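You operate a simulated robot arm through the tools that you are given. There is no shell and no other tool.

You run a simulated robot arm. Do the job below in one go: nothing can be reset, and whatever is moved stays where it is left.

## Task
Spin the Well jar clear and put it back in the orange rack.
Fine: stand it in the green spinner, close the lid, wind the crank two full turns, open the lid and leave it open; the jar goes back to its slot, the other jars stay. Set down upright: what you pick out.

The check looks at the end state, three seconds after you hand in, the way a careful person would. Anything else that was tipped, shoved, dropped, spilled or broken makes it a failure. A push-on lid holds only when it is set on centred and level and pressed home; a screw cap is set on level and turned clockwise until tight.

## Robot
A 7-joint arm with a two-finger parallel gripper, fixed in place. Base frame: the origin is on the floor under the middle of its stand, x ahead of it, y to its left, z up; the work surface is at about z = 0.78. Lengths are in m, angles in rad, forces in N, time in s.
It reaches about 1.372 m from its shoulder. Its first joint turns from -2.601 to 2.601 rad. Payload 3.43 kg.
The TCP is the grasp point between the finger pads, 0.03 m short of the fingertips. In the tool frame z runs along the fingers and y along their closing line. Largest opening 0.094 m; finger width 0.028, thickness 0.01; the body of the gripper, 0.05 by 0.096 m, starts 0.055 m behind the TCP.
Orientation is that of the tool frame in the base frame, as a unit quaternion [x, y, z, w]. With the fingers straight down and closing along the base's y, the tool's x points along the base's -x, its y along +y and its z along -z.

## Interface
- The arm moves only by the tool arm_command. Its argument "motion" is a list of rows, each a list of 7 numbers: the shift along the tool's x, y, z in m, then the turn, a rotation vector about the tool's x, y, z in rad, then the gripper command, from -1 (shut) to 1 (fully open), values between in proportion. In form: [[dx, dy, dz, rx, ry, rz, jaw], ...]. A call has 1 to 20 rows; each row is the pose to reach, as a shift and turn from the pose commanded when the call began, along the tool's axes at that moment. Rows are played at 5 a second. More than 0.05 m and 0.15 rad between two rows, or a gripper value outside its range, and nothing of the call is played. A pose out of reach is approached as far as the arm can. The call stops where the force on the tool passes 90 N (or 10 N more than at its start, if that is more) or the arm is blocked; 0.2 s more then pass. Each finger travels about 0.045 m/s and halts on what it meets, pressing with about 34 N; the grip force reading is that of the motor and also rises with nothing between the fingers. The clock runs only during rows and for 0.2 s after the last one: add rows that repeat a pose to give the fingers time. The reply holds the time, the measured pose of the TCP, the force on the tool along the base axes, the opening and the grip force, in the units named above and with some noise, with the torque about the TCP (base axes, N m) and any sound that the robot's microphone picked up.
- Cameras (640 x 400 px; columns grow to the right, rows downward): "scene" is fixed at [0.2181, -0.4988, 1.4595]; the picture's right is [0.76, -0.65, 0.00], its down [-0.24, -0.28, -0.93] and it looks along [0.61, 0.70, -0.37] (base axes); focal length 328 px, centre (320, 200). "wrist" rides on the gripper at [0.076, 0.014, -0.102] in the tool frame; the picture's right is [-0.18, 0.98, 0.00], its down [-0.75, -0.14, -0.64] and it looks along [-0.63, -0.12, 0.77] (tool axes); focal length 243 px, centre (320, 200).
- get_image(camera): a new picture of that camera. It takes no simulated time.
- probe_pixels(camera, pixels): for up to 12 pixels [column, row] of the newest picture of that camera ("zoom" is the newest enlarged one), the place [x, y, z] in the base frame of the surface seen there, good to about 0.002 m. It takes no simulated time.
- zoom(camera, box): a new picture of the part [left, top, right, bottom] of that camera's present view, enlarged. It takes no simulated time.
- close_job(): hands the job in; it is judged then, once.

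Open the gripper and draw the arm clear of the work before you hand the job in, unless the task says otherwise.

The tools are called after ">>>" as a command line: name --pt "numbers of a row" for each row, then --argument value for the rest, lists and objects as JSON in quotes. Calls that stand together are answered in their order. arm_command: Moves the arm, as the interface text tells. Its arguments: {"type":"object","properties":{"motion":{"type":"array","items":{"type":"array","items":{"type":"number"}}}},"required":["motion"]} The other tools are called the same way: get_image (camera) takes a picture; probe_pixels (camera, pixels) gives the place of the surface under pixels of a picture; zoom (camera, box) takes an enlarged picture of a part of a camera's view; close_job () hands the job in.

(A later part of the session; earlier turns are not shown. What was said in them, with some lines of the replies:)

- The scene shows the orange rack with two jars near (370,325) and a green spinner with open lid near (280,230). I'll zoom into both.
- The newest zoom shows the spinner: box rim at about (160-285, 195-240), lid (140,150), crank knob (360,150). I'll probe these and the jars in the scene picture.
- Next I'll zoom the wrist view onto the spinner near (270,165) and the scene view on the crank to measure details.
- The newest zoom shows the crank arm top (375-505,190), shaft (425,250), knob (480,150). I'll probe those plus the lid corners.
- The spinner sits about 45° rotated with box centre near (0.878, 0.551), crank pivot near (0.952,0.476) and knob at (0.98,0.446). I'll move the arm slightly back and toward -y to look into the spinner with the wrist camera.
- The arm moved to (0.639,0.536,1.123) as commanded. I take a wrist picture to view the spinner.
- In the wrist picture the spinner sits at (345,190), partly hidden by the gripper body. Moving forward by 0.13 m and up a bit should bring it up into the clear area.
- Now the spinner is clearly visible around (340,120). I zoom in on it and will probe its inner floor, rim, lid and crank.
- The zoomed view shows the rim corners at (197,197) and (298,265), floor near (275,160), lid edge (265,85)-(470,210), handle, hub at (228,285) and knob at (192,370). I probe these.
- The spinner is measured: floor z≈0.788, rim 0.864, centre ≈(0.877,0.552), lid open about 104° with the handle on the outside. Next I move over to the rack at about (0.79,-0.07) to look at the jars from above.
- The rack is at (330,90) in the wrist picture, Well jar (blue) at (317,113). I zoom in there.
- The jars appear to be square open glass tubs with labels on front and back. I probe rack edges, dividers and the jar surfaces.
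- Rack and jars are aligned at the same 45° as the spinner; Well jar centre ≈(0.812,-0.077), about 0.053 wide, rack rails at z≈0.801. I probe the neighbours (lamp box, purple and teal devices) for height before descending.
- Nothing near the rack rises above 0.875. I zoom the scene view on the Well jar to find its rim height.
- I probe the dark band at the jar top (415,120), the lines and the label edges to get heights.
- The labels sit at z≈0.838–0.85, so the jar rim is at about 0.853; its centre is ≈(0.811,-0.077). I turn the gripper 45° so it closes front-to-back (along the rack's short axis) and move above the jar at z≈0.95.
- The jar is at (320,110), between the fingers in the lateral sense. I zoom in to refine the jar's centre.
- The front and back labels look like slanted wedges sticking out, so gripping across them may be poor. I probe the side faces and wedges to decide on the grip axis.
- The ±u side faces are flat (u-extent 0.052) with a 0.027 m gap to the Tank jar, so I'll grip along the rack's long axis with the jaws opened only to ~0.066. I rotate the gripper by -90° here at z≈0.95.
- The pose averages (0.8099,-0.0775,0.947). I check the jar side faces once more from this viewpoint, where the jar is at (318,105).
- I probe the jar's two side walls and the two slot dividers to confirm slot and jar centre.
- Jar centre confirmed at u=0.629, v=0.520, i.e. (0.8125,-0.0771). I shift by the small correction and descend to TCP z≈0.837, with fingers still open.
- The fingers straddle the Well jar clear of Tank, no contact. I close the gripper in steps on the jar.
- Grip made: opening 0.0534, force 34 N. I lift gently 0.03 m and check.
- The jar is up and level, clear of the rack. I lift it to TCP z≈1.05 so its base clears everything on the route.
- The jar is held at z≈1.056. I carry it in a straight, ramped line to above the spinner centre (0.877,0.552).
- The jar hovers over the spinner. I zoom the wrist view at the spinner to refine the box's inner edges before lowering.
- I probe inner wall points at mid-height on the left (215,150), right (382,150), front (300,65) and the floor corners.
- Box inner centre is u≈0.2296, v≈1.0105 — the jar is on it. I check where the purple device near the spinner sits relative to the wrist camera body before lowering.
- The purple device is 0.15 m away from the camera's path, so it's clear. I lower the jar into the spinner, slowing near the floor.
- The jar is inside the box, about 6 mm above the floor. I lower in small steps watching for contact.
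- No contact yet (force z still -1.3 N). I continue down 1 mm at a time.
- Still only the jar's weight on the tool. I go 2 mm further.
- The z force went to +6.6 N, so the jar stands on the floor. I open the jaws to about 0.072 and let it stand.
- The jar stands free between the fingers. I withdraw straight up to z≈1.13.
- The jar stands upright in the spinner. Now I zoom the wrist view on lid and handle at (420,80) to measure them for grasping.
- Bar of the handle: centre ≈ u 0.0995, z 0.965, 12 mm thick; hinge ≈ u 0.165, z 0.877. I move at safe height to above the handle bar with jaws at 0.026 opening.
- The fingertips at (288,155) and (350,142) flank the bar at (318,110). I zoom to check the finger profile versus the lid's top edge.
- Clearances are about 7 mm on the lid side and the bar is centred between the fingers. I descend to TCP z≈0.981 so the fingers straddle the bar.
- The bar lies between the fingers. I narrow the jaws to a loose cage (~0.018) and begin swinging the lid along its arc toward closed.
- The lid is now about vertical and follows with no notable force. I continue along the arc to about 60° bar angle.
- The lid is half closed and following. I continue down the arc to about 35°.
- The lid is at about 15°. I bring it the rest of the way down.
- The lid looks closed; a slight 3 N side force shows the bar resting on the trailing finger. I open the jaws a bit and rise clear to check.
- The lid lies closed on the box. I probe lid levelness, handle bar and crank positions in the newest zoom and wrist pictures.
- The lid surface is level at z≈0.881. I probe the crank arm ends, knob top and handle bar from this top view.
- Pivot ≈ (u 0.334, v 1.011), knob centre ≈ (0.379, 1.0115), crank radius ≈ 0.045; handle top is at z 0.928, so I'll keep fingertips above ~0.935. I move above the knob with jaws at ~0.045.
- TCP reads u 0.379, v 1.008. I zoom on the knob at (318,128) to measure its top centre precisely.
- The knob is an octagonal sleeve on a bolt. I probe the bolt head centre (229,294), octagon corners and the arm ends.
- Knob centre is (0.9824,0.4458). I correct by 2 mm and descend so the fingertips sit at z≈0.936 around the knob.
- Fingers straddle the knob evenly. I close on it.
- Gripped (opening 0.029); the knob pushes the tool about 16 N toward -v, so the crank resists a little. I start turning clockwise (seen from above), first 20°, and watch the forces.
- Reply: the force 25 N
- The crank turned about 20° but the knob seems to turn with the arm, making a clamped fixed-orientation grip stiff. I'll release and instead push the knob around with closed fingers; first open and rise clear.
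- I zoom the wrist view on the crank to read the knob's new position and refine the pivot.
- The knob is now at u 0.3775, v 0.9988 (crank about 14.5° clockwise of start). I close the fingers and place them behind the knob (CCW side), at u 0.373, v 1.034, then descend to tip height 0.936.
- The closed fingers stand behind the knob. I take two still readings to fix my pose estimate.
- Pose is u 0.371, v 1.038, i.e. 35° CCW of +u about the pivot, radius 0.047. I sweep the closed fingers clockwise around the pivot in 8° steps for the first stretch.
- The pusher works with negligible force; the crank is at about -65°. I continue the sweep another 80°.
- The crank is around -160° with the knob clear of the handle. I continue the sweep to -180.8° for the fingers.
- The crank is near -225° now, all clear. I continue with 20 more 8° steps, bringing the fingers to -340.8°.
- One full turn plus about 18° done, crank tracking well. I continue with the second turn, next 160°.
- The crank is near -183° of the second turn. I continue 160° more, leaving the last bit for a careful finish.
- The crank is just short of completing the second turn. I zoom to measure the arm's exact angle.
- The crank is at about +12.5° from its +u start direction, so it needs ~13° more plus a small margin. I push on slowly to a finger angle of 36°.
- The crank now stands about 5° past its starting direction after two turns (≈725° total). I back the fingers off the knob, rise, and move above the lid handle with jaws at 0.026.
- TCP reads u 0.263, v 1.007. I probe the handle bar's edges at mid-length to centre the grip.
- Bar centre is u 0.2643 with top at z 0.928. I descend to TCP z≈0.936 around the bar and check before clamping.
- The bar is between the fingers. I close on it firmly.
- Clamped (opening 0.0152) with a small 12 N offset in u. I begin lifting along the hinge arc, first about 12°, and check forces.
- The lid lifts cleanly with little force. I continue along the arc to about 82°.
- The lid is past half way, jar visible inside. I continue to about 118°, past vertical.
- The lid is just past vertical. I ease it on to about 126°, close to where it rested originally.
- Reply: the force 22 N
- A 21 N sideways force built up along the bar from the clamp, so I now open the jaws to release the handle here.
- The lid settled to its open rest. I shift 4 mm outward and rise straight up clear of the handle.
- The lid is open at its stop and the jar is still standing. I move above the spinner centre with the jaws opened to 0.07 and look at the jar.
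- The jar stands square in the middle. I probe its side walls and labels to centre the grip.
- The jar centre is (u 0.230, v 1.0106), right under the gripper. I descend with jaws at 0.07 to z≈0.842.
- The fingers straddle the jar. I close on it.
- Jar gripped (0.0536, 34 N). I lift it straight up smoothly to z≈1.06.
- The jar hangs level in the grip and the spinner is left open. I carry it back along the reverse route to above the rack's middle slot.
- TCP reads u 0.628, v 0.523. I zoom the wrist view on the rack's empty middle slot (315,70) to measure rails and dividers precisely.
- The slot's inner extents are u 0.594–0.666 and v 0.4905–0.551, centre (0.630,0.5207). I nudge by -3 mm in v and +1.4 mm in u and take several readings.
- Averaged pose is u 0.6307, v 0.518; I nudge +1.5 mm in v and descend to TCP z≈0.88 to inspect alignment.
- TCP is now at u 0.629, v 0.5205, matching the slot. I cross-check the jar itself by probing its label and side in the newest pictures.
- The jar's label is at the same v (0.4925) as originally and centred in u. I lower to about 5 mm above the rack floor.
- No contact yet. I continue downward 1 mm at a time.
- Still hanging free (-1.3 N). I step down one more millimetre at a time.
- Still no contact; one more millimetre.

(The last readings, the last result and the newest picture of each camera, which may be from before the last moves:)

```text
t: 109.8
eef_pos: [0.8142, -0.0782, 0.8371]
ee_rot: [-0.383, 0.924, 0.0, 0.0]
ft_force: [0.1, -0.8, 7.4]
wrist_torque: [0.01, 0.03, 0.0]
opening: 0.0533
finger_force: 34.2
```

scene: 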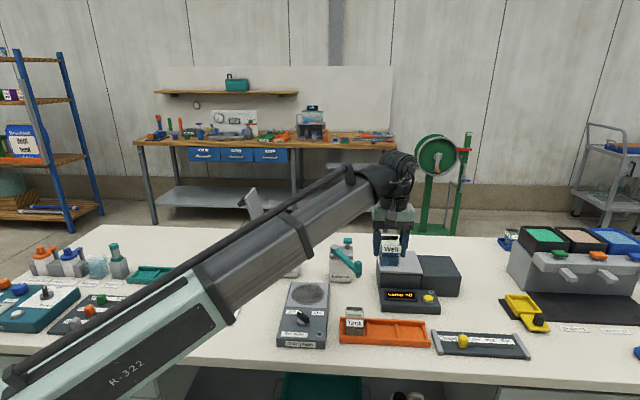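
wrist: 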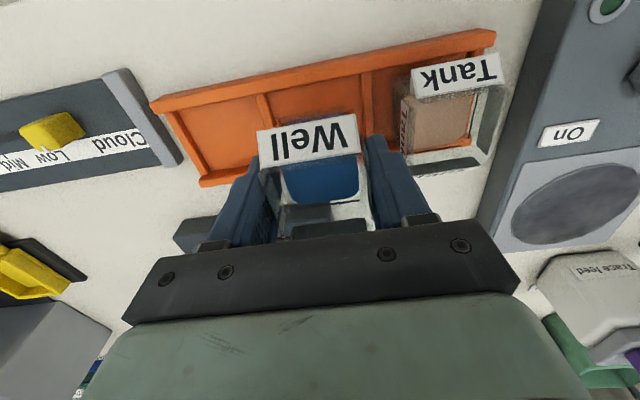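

Contact: +7.4 N, the jar stands on the rack floor. I open the jaws to 0.066 (clear of Tank) to release.

>>> arm_command --pt "0 0 0 0 0 0 0.2" --pt "0 0 0 0 0 0 0.3" --pt "0 0 0 0 0 0 0.404" --pt "0 0 0 0 0 0 0.404"

>>> get_image --camera "wrist"

>>> zoom --camera "scene" --box '[330, 265, 442, 353]'

```text
t: 110.8
eef_pos: [0.8126, -0.0788, 0.8367]
ee_rot: [-0.382, 0.924, 0.0, 0.0]
ft_force: [-0.1, -0.9, -0.5]
wrist_torque: [0.01, 0.0, 0.02]
opening: 0.0659
finger_force: 0.1
```

```text
taken
```

wrist: 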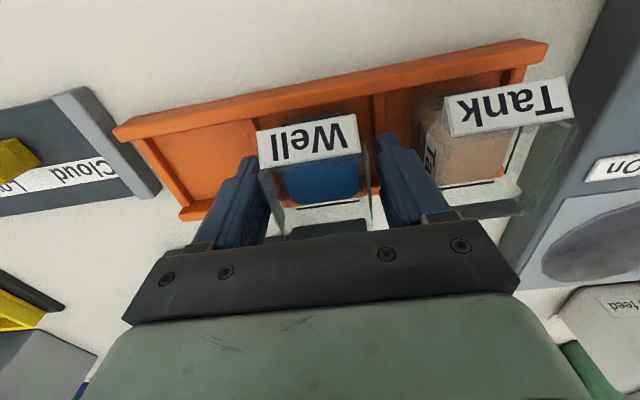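

```text
4.55 times, centred on (386, 309) of scene
```

zoom: 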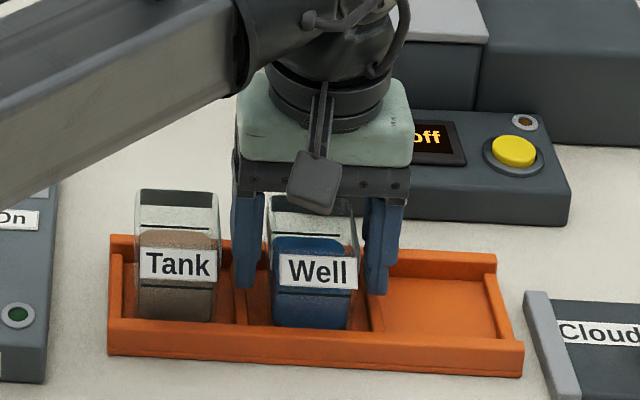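

The Well jar is standing in its slot, released. I withdraw straight up, then check everything.

>>> arm_command --pt "0 0 -0.01 0 0 0 0.404" --pt "0 0 -0.025 0 0 0 0.404" --pt "0 0 -0.05 0 0 0 0.404" --pt "0 0 -0.085 0 0 0 0.404" --pt "0 0 -0.12 0 0 0 0.404" --pt "0 0 -0.16 0 0 0 0.6" --pt "0 0 -0.2 0 0 0 0.8" --pt "0 0 -0.24 0 0 0 1" --pt "0 0 -0.27 0 0 0 1"

>>> get_image --camera "wrist"

>>> zoom --camera "scene" --box '[330, 265, 442, 353]'

>>> get_image --camera "scene"

```text
t: 112.8
eef_pos: [0.8124, -0.0792, 1.1053]
ee_rot: [-0.382, 0.924, 0.0, 0.0]
ft_force: [0.4, 0.1, 0.4]
wrist_torque: [0.0, -0.02, 0.0]
opening: 0.0941
finger_force: 0.0
```

```text
taken
```

wrist: 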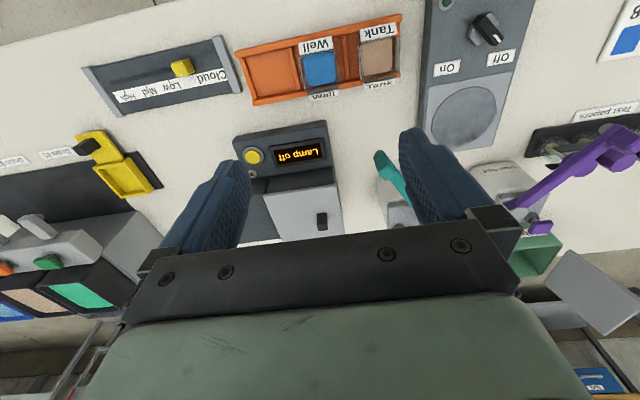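

```text
4.55 times, centred on (386, 309) of scene
```

zoom: 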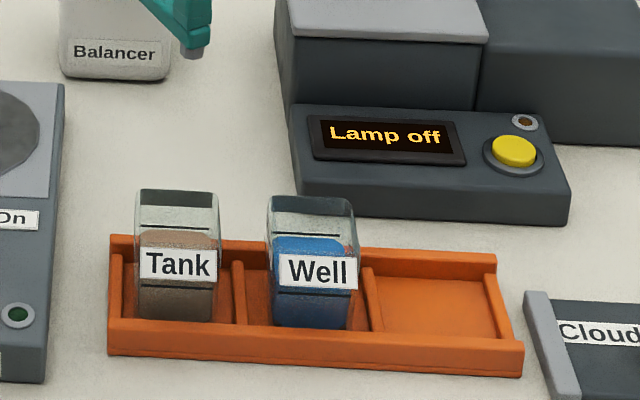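

```text
taken
```

scene: 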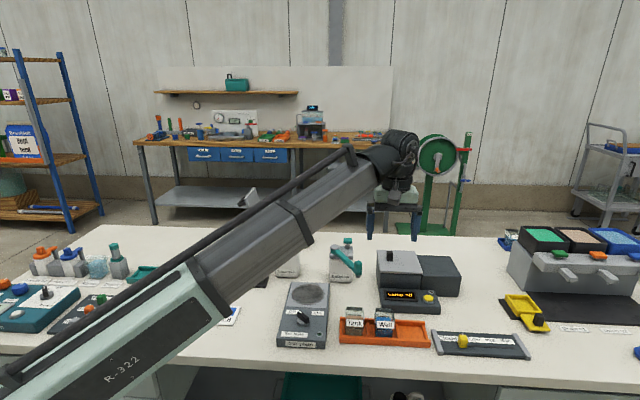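

Both jars stand in the rack. I zoom at the same scale as before spinning to compare the Well jar's contents, and step the arm aside to view the spinner.

>>> zoom --camera "scene" --box '[340, 295, 404, 345]'

>>> zoom --camera "wrist" --box '[280, 10, 420, 110]'

```text
8.00 times, centred on (372, 320) of scene
```

zoom: 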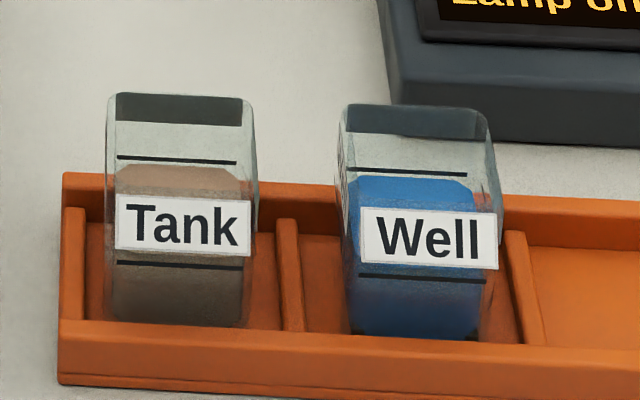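

```text
4.00 times, centred on (350, 60) of wrist
```

zoom: 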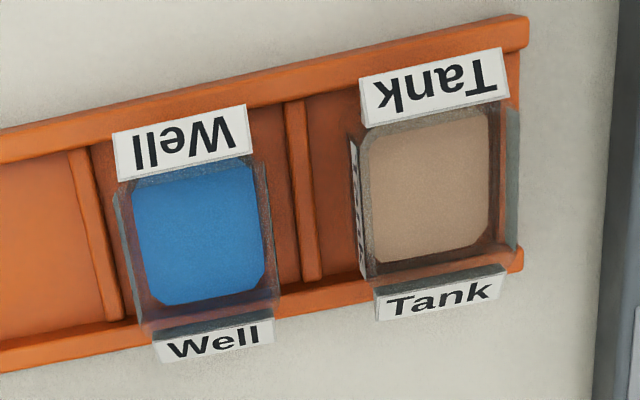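

The Well jar sits exactly as at first, now with a dark settled layer at its base. I draw the arm back and aside so the spinner can be seen.

>>> arm_command --pt "0.03 -0.008 -0.02 0 0 0 1" --pt "0.07 -0.017 -0.04 0 0 0 1" --pt "0.11 -0.027 -0.06 0 0 0 1" --pt "0.15 -0.037 -0.08 0 0 0 1" --pt "0.19 -0.047 -0.09 0 0 0 1" --pt "0.23 -0.057 -0.1 0 0 0 1" --pt "0.26 -0.065 -0.1 0 0 0 1" --pt "0.283 -0.0707 -0.1 0 0 0 1" --pt "0.283 -0.0707 -0.1 0 0 0 1"

>>> get_image --camera "scene"

>>> zoom --camera "scene" --box '[230, 170, 358, 255]'

```text
t: 114.8
eef_pos: [0.6802, -0.3365, 1.169]
ee_rot: [-0.383, 0.924, -0.016, 0.014]
ft_force: [0.3, -0.4, -0.5]
wrist_torque: [0.01, -0.01, -0.01]
opening: 0.0938
finger_force: 0.0
out of reach, approached as far as the arm can: row 3, 4, 5, 6, 7, 8, 9
```

```text
taken
```

scene: 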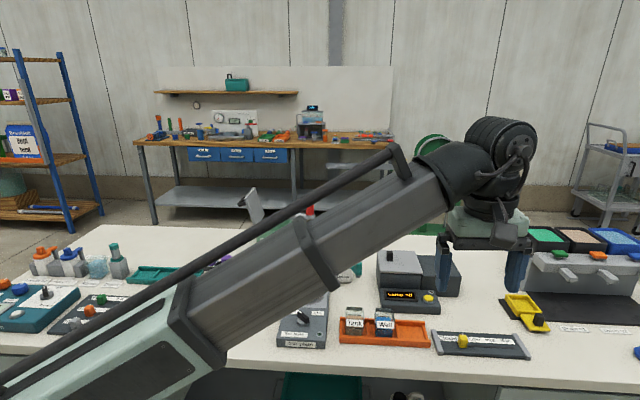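

```text
4.71 times, centred on (294, 212) of scene
```

zoom: 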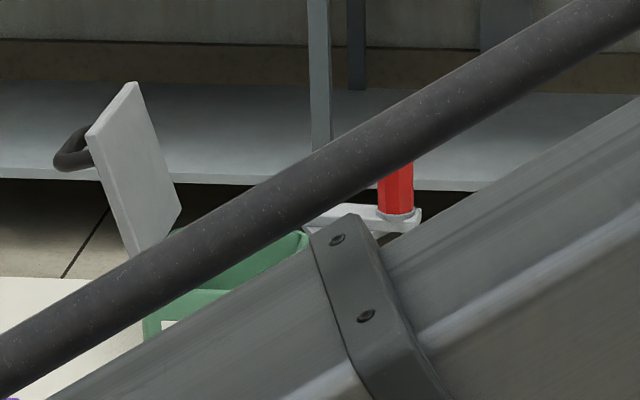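

The arm hit its reach limit near (0.68,-0.34) but is clear of everything. It blocks the view of the spinner, so I bring it back over at height and then to the starting side for a last look.

>>> arm_command --pt "-0.03 0.008 0.01 0 0 0 1" --pt "-0.07 0.017 0.03 0 0 0 1" --pt "-0.11 0.027 0.04 0 0 0 1" --pt "-0.15 0.037 0.05 0 0 0 1" --pt "-0.19 0.047 0.06 0 0 0 1" --pt "-0.23 0.057 0.06 0 0 0 1" --pt "-0.26 0.065 0.06 0 0 0 1" --pt "-0.283 0.0707 0.06 0 0 0 1"

```text
t: 116.6
eef_pos: [0.8296, -0.0881, 1.1119]
ee_rot: [-0.383, 0.924, 0.0, 0.0]
ft_force: [-0.7, 0.6, 0.1]
wrist_torque: [0.02, -0.02, 0.02]
opening: 0.094
finger_force: 0.1
out of reach, approached as far as the arm can: row 1
```

Back at (0.83,-0.09,1.11). I now swing at height to the starting side near (0.69,0.62,1.19).

>>> arm_command --pt "-0.0223 0.0333 -0.0043 0 0 0 1" --pt "-0.0446 0.0666 -0.0087 0 0 0 1" --pt "-0.0669 0.0999 -0.013 0 0 0 1" --pt "-0.0892 0.1332 -0.0173 0 0 0 1" --pt "-0.1116 0.1666 -0.0217 0 0 0 1" --pt "-0.1339 0.1999 -0.026 0 0 0 1" --pt "-0.1562 0.2332 -0.0303 0 0 0 1" --pt "-0.1785 0.2665 -0.0347 0 0 0 1" --pt "-0.2008 0.2998 -0.039 0 0 0 1" --pt "-0.2231 0.3331 -0.0433 0 0 0 1" --pt "-0.2454 0.3664 -0.0477 0 0 0 1" --pt "-0.2677 0.3997 -0.052 0 0 0 1" --pt "-0.29 0.433 -0.0563 0 0 0 1" --pt "-0.3123 0.4663 -0.0607 0 0 0 1" --pt "-0.3347 0.4997 -0.065 0 0 0 1" --pt "-0.357 0.533 -0.0693 0 0 0 1" --pt "-0.3793 0.5663 -0.0737 0 0 0 1" --pt "-0.4016 0.5996 -0.078 0 0 0 1"

>>> get_image --camera "scene"

>>> zoom --camera "scene" --box '[220, 170, 380, 270]'

>>> get_image --camera "wrist"

```text
t: 118.6
eef_pos: [0.7666, 0.2534, 1.1499]
ee_rot: [-0.387, 0.922, 0.0, 0.007]
ft_force: [4.7, 9.4, -14.1]
wrist_torque: [-0.63, -0.48, -0.47]
opening: 0.0939
finger_force: 0.0
stopped in row 9: the force on the tool passed its limit at 90 N (the readings are from after the stop); the commanded pose is now the measured one
```

```text
taken
```

scene: 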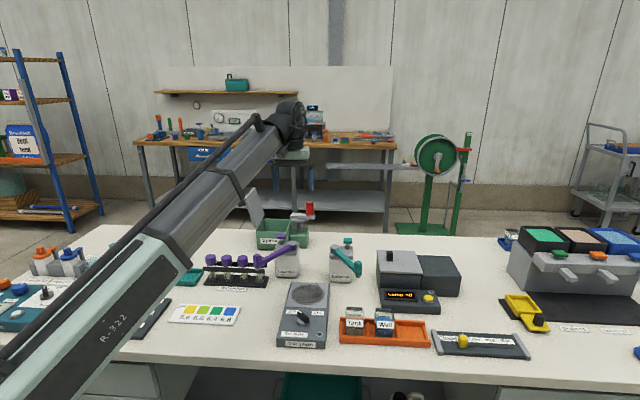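

```text
4.00 times, centred on (300, 220) of scene
```

zoom: 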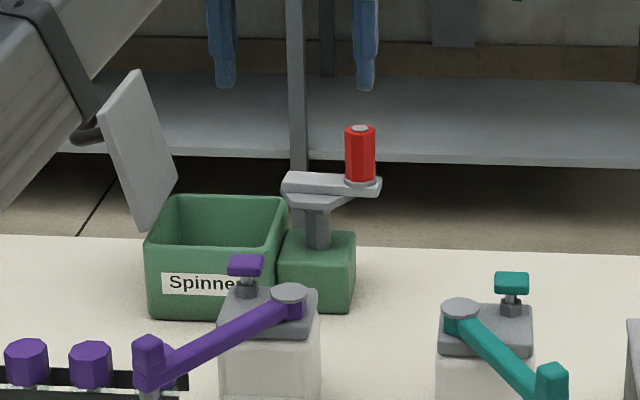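

```text
taken
```

wrist: 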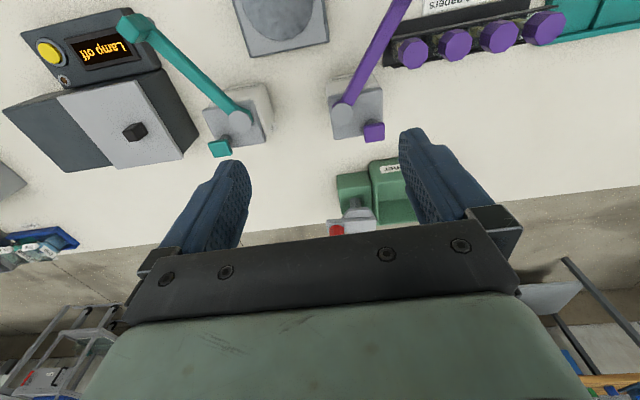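

The move stopped midway on a force spike at (0.767,0.253,1.15), with nothing visible near the fingers; the scene shows jars, spinner and lid unchanged. I take a still reading to see whether any force persists.

>>> arm_command --pt "0 0 0 0 0 0 1"

>>> zoom --camera "scene" --box '[120, 60, 340, 260]'

```text
t: 119.0
eef_pos: [0.765, 0.2537, 1.1493]
ee_rot: [-0.387, 0.922, 0.0, 0.006]
ft_force: [7.3, 8.7, -19.8]
wrist_torque: [-0.23, -0.49, -0.29]
opening: 0.0938
finger_force: 0.0
```

```text
2.00 times, centred on (230, 160) of scene
```

zoom: 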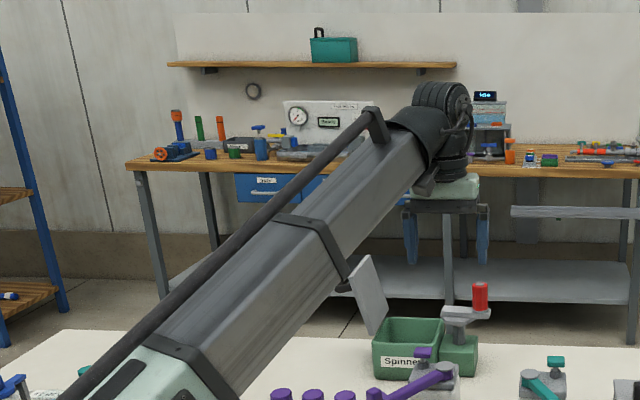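

A steady push outward and down remains; the picture shows the wrist camera folded against the forearm (around (420,185) of the zoom), so this is a self-contact at this high, close-in pose. I relieve it by moving outward (+v) and down a little.

>>> arm_command --pt "-0.008 0 0.008 0 0 0 1" --pt "-0.02 0 0.02 0 0 0 1" --pt "-0.035 0 0.03 0 0 0 1" --pt "-0.05 0 0.035 0 0 0 1" --pt "-0.05 0 0.035 0 0 0 1"

>>> zoom --camera "scene" --box '[120, 60, 340, 260]'

```text
t: 120.2
eef_pos: [0.8008, 0.2907, 1.1154]
ee_rot: [-0.387, 0.922, 0.0, 0.006]
ft_force: [0.1, -0.5, -0.5]
wrist_torque: [0.0, -0.04, -0.01]
opening: 0.0942
finger_force: 0.2
```

```text
2.00 times, centred on (230, 160) of scene
```

zoom: 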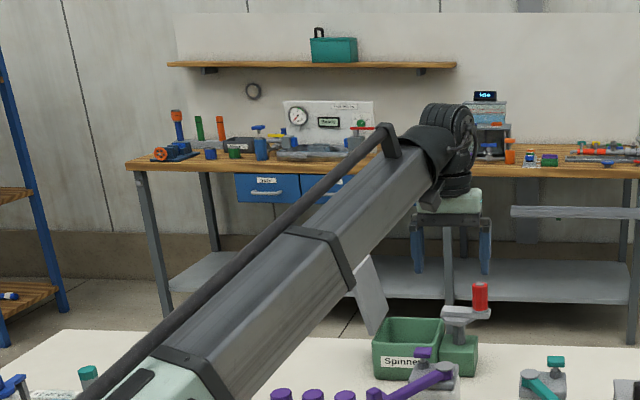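

The force is gone and the arm hovers free at (0.80,0.29,1.115). I take final pictures to verify spinner, crank, lid and rack.

>>> get_image --camera "scene"

>>> zoom --camera "scene" --box '[220, 170, 380, 270]'

>>> zoom --camera "scene" --box '[320, 280, 460, 368]'

```text
taken
```

scene: 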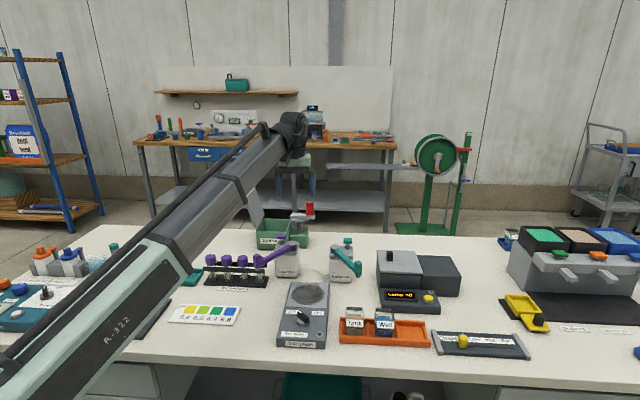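

```text
4.00 times, centred on (300, 220) of scene
```

zoom: 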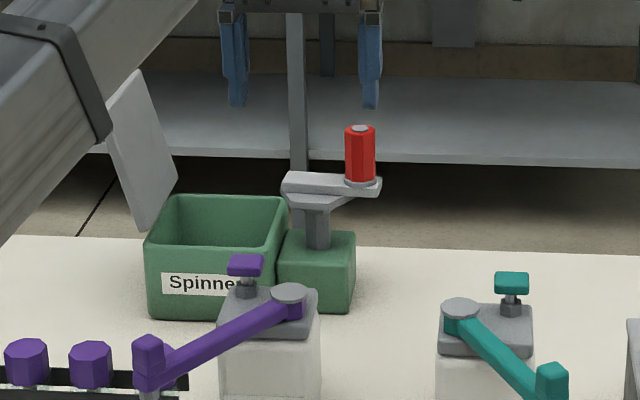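

```text
4.55 times, centred on (390, 324) of scene
```

zoom: 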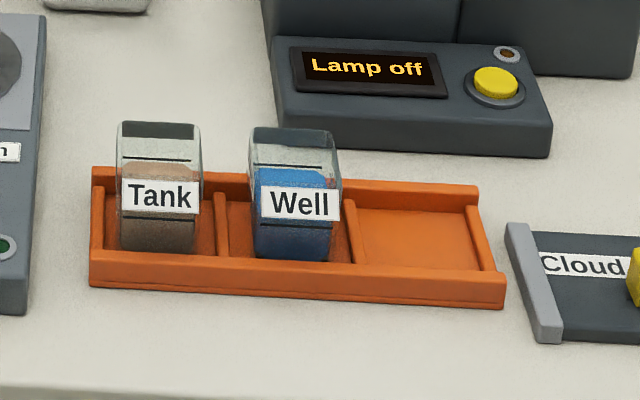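

The Well jar stands upright in its own slot beside the untouched Tank jar. The spinner is empty with its lid open, the crank is about 5° past two full turns, and the gripper is open and clear. I hand the job in.

>>> close_job

```text
The job is handed in.
```

The Well jar has been spun and is back upright in its slot in the orange rack. The Tank jar was not touched.

- **Spin:** I stood the jar in the green spinner, closed the lid and wound the crank clockwise (seen from above). It ended about 5° past two full turns.
- **Lid:** I opened it again and left it resting at its original open position.
- **Contents:** the jar now shows a thin dark layer at its base that wasn't visible before, which looks like settled sediment. The liquid still looks blue, so I can't confirm by sight that it is fully clear.
- **Force stop after the jar was back:** while I was moving the empty arm away, it halted on the 90 N limit. It looks like the wrist camera folded against the robot's own forearm. I moved off, the force dropped to zero, and nothing on the bench had shifted.

The arm is parked above the bench with the gripper open and clear of everything.
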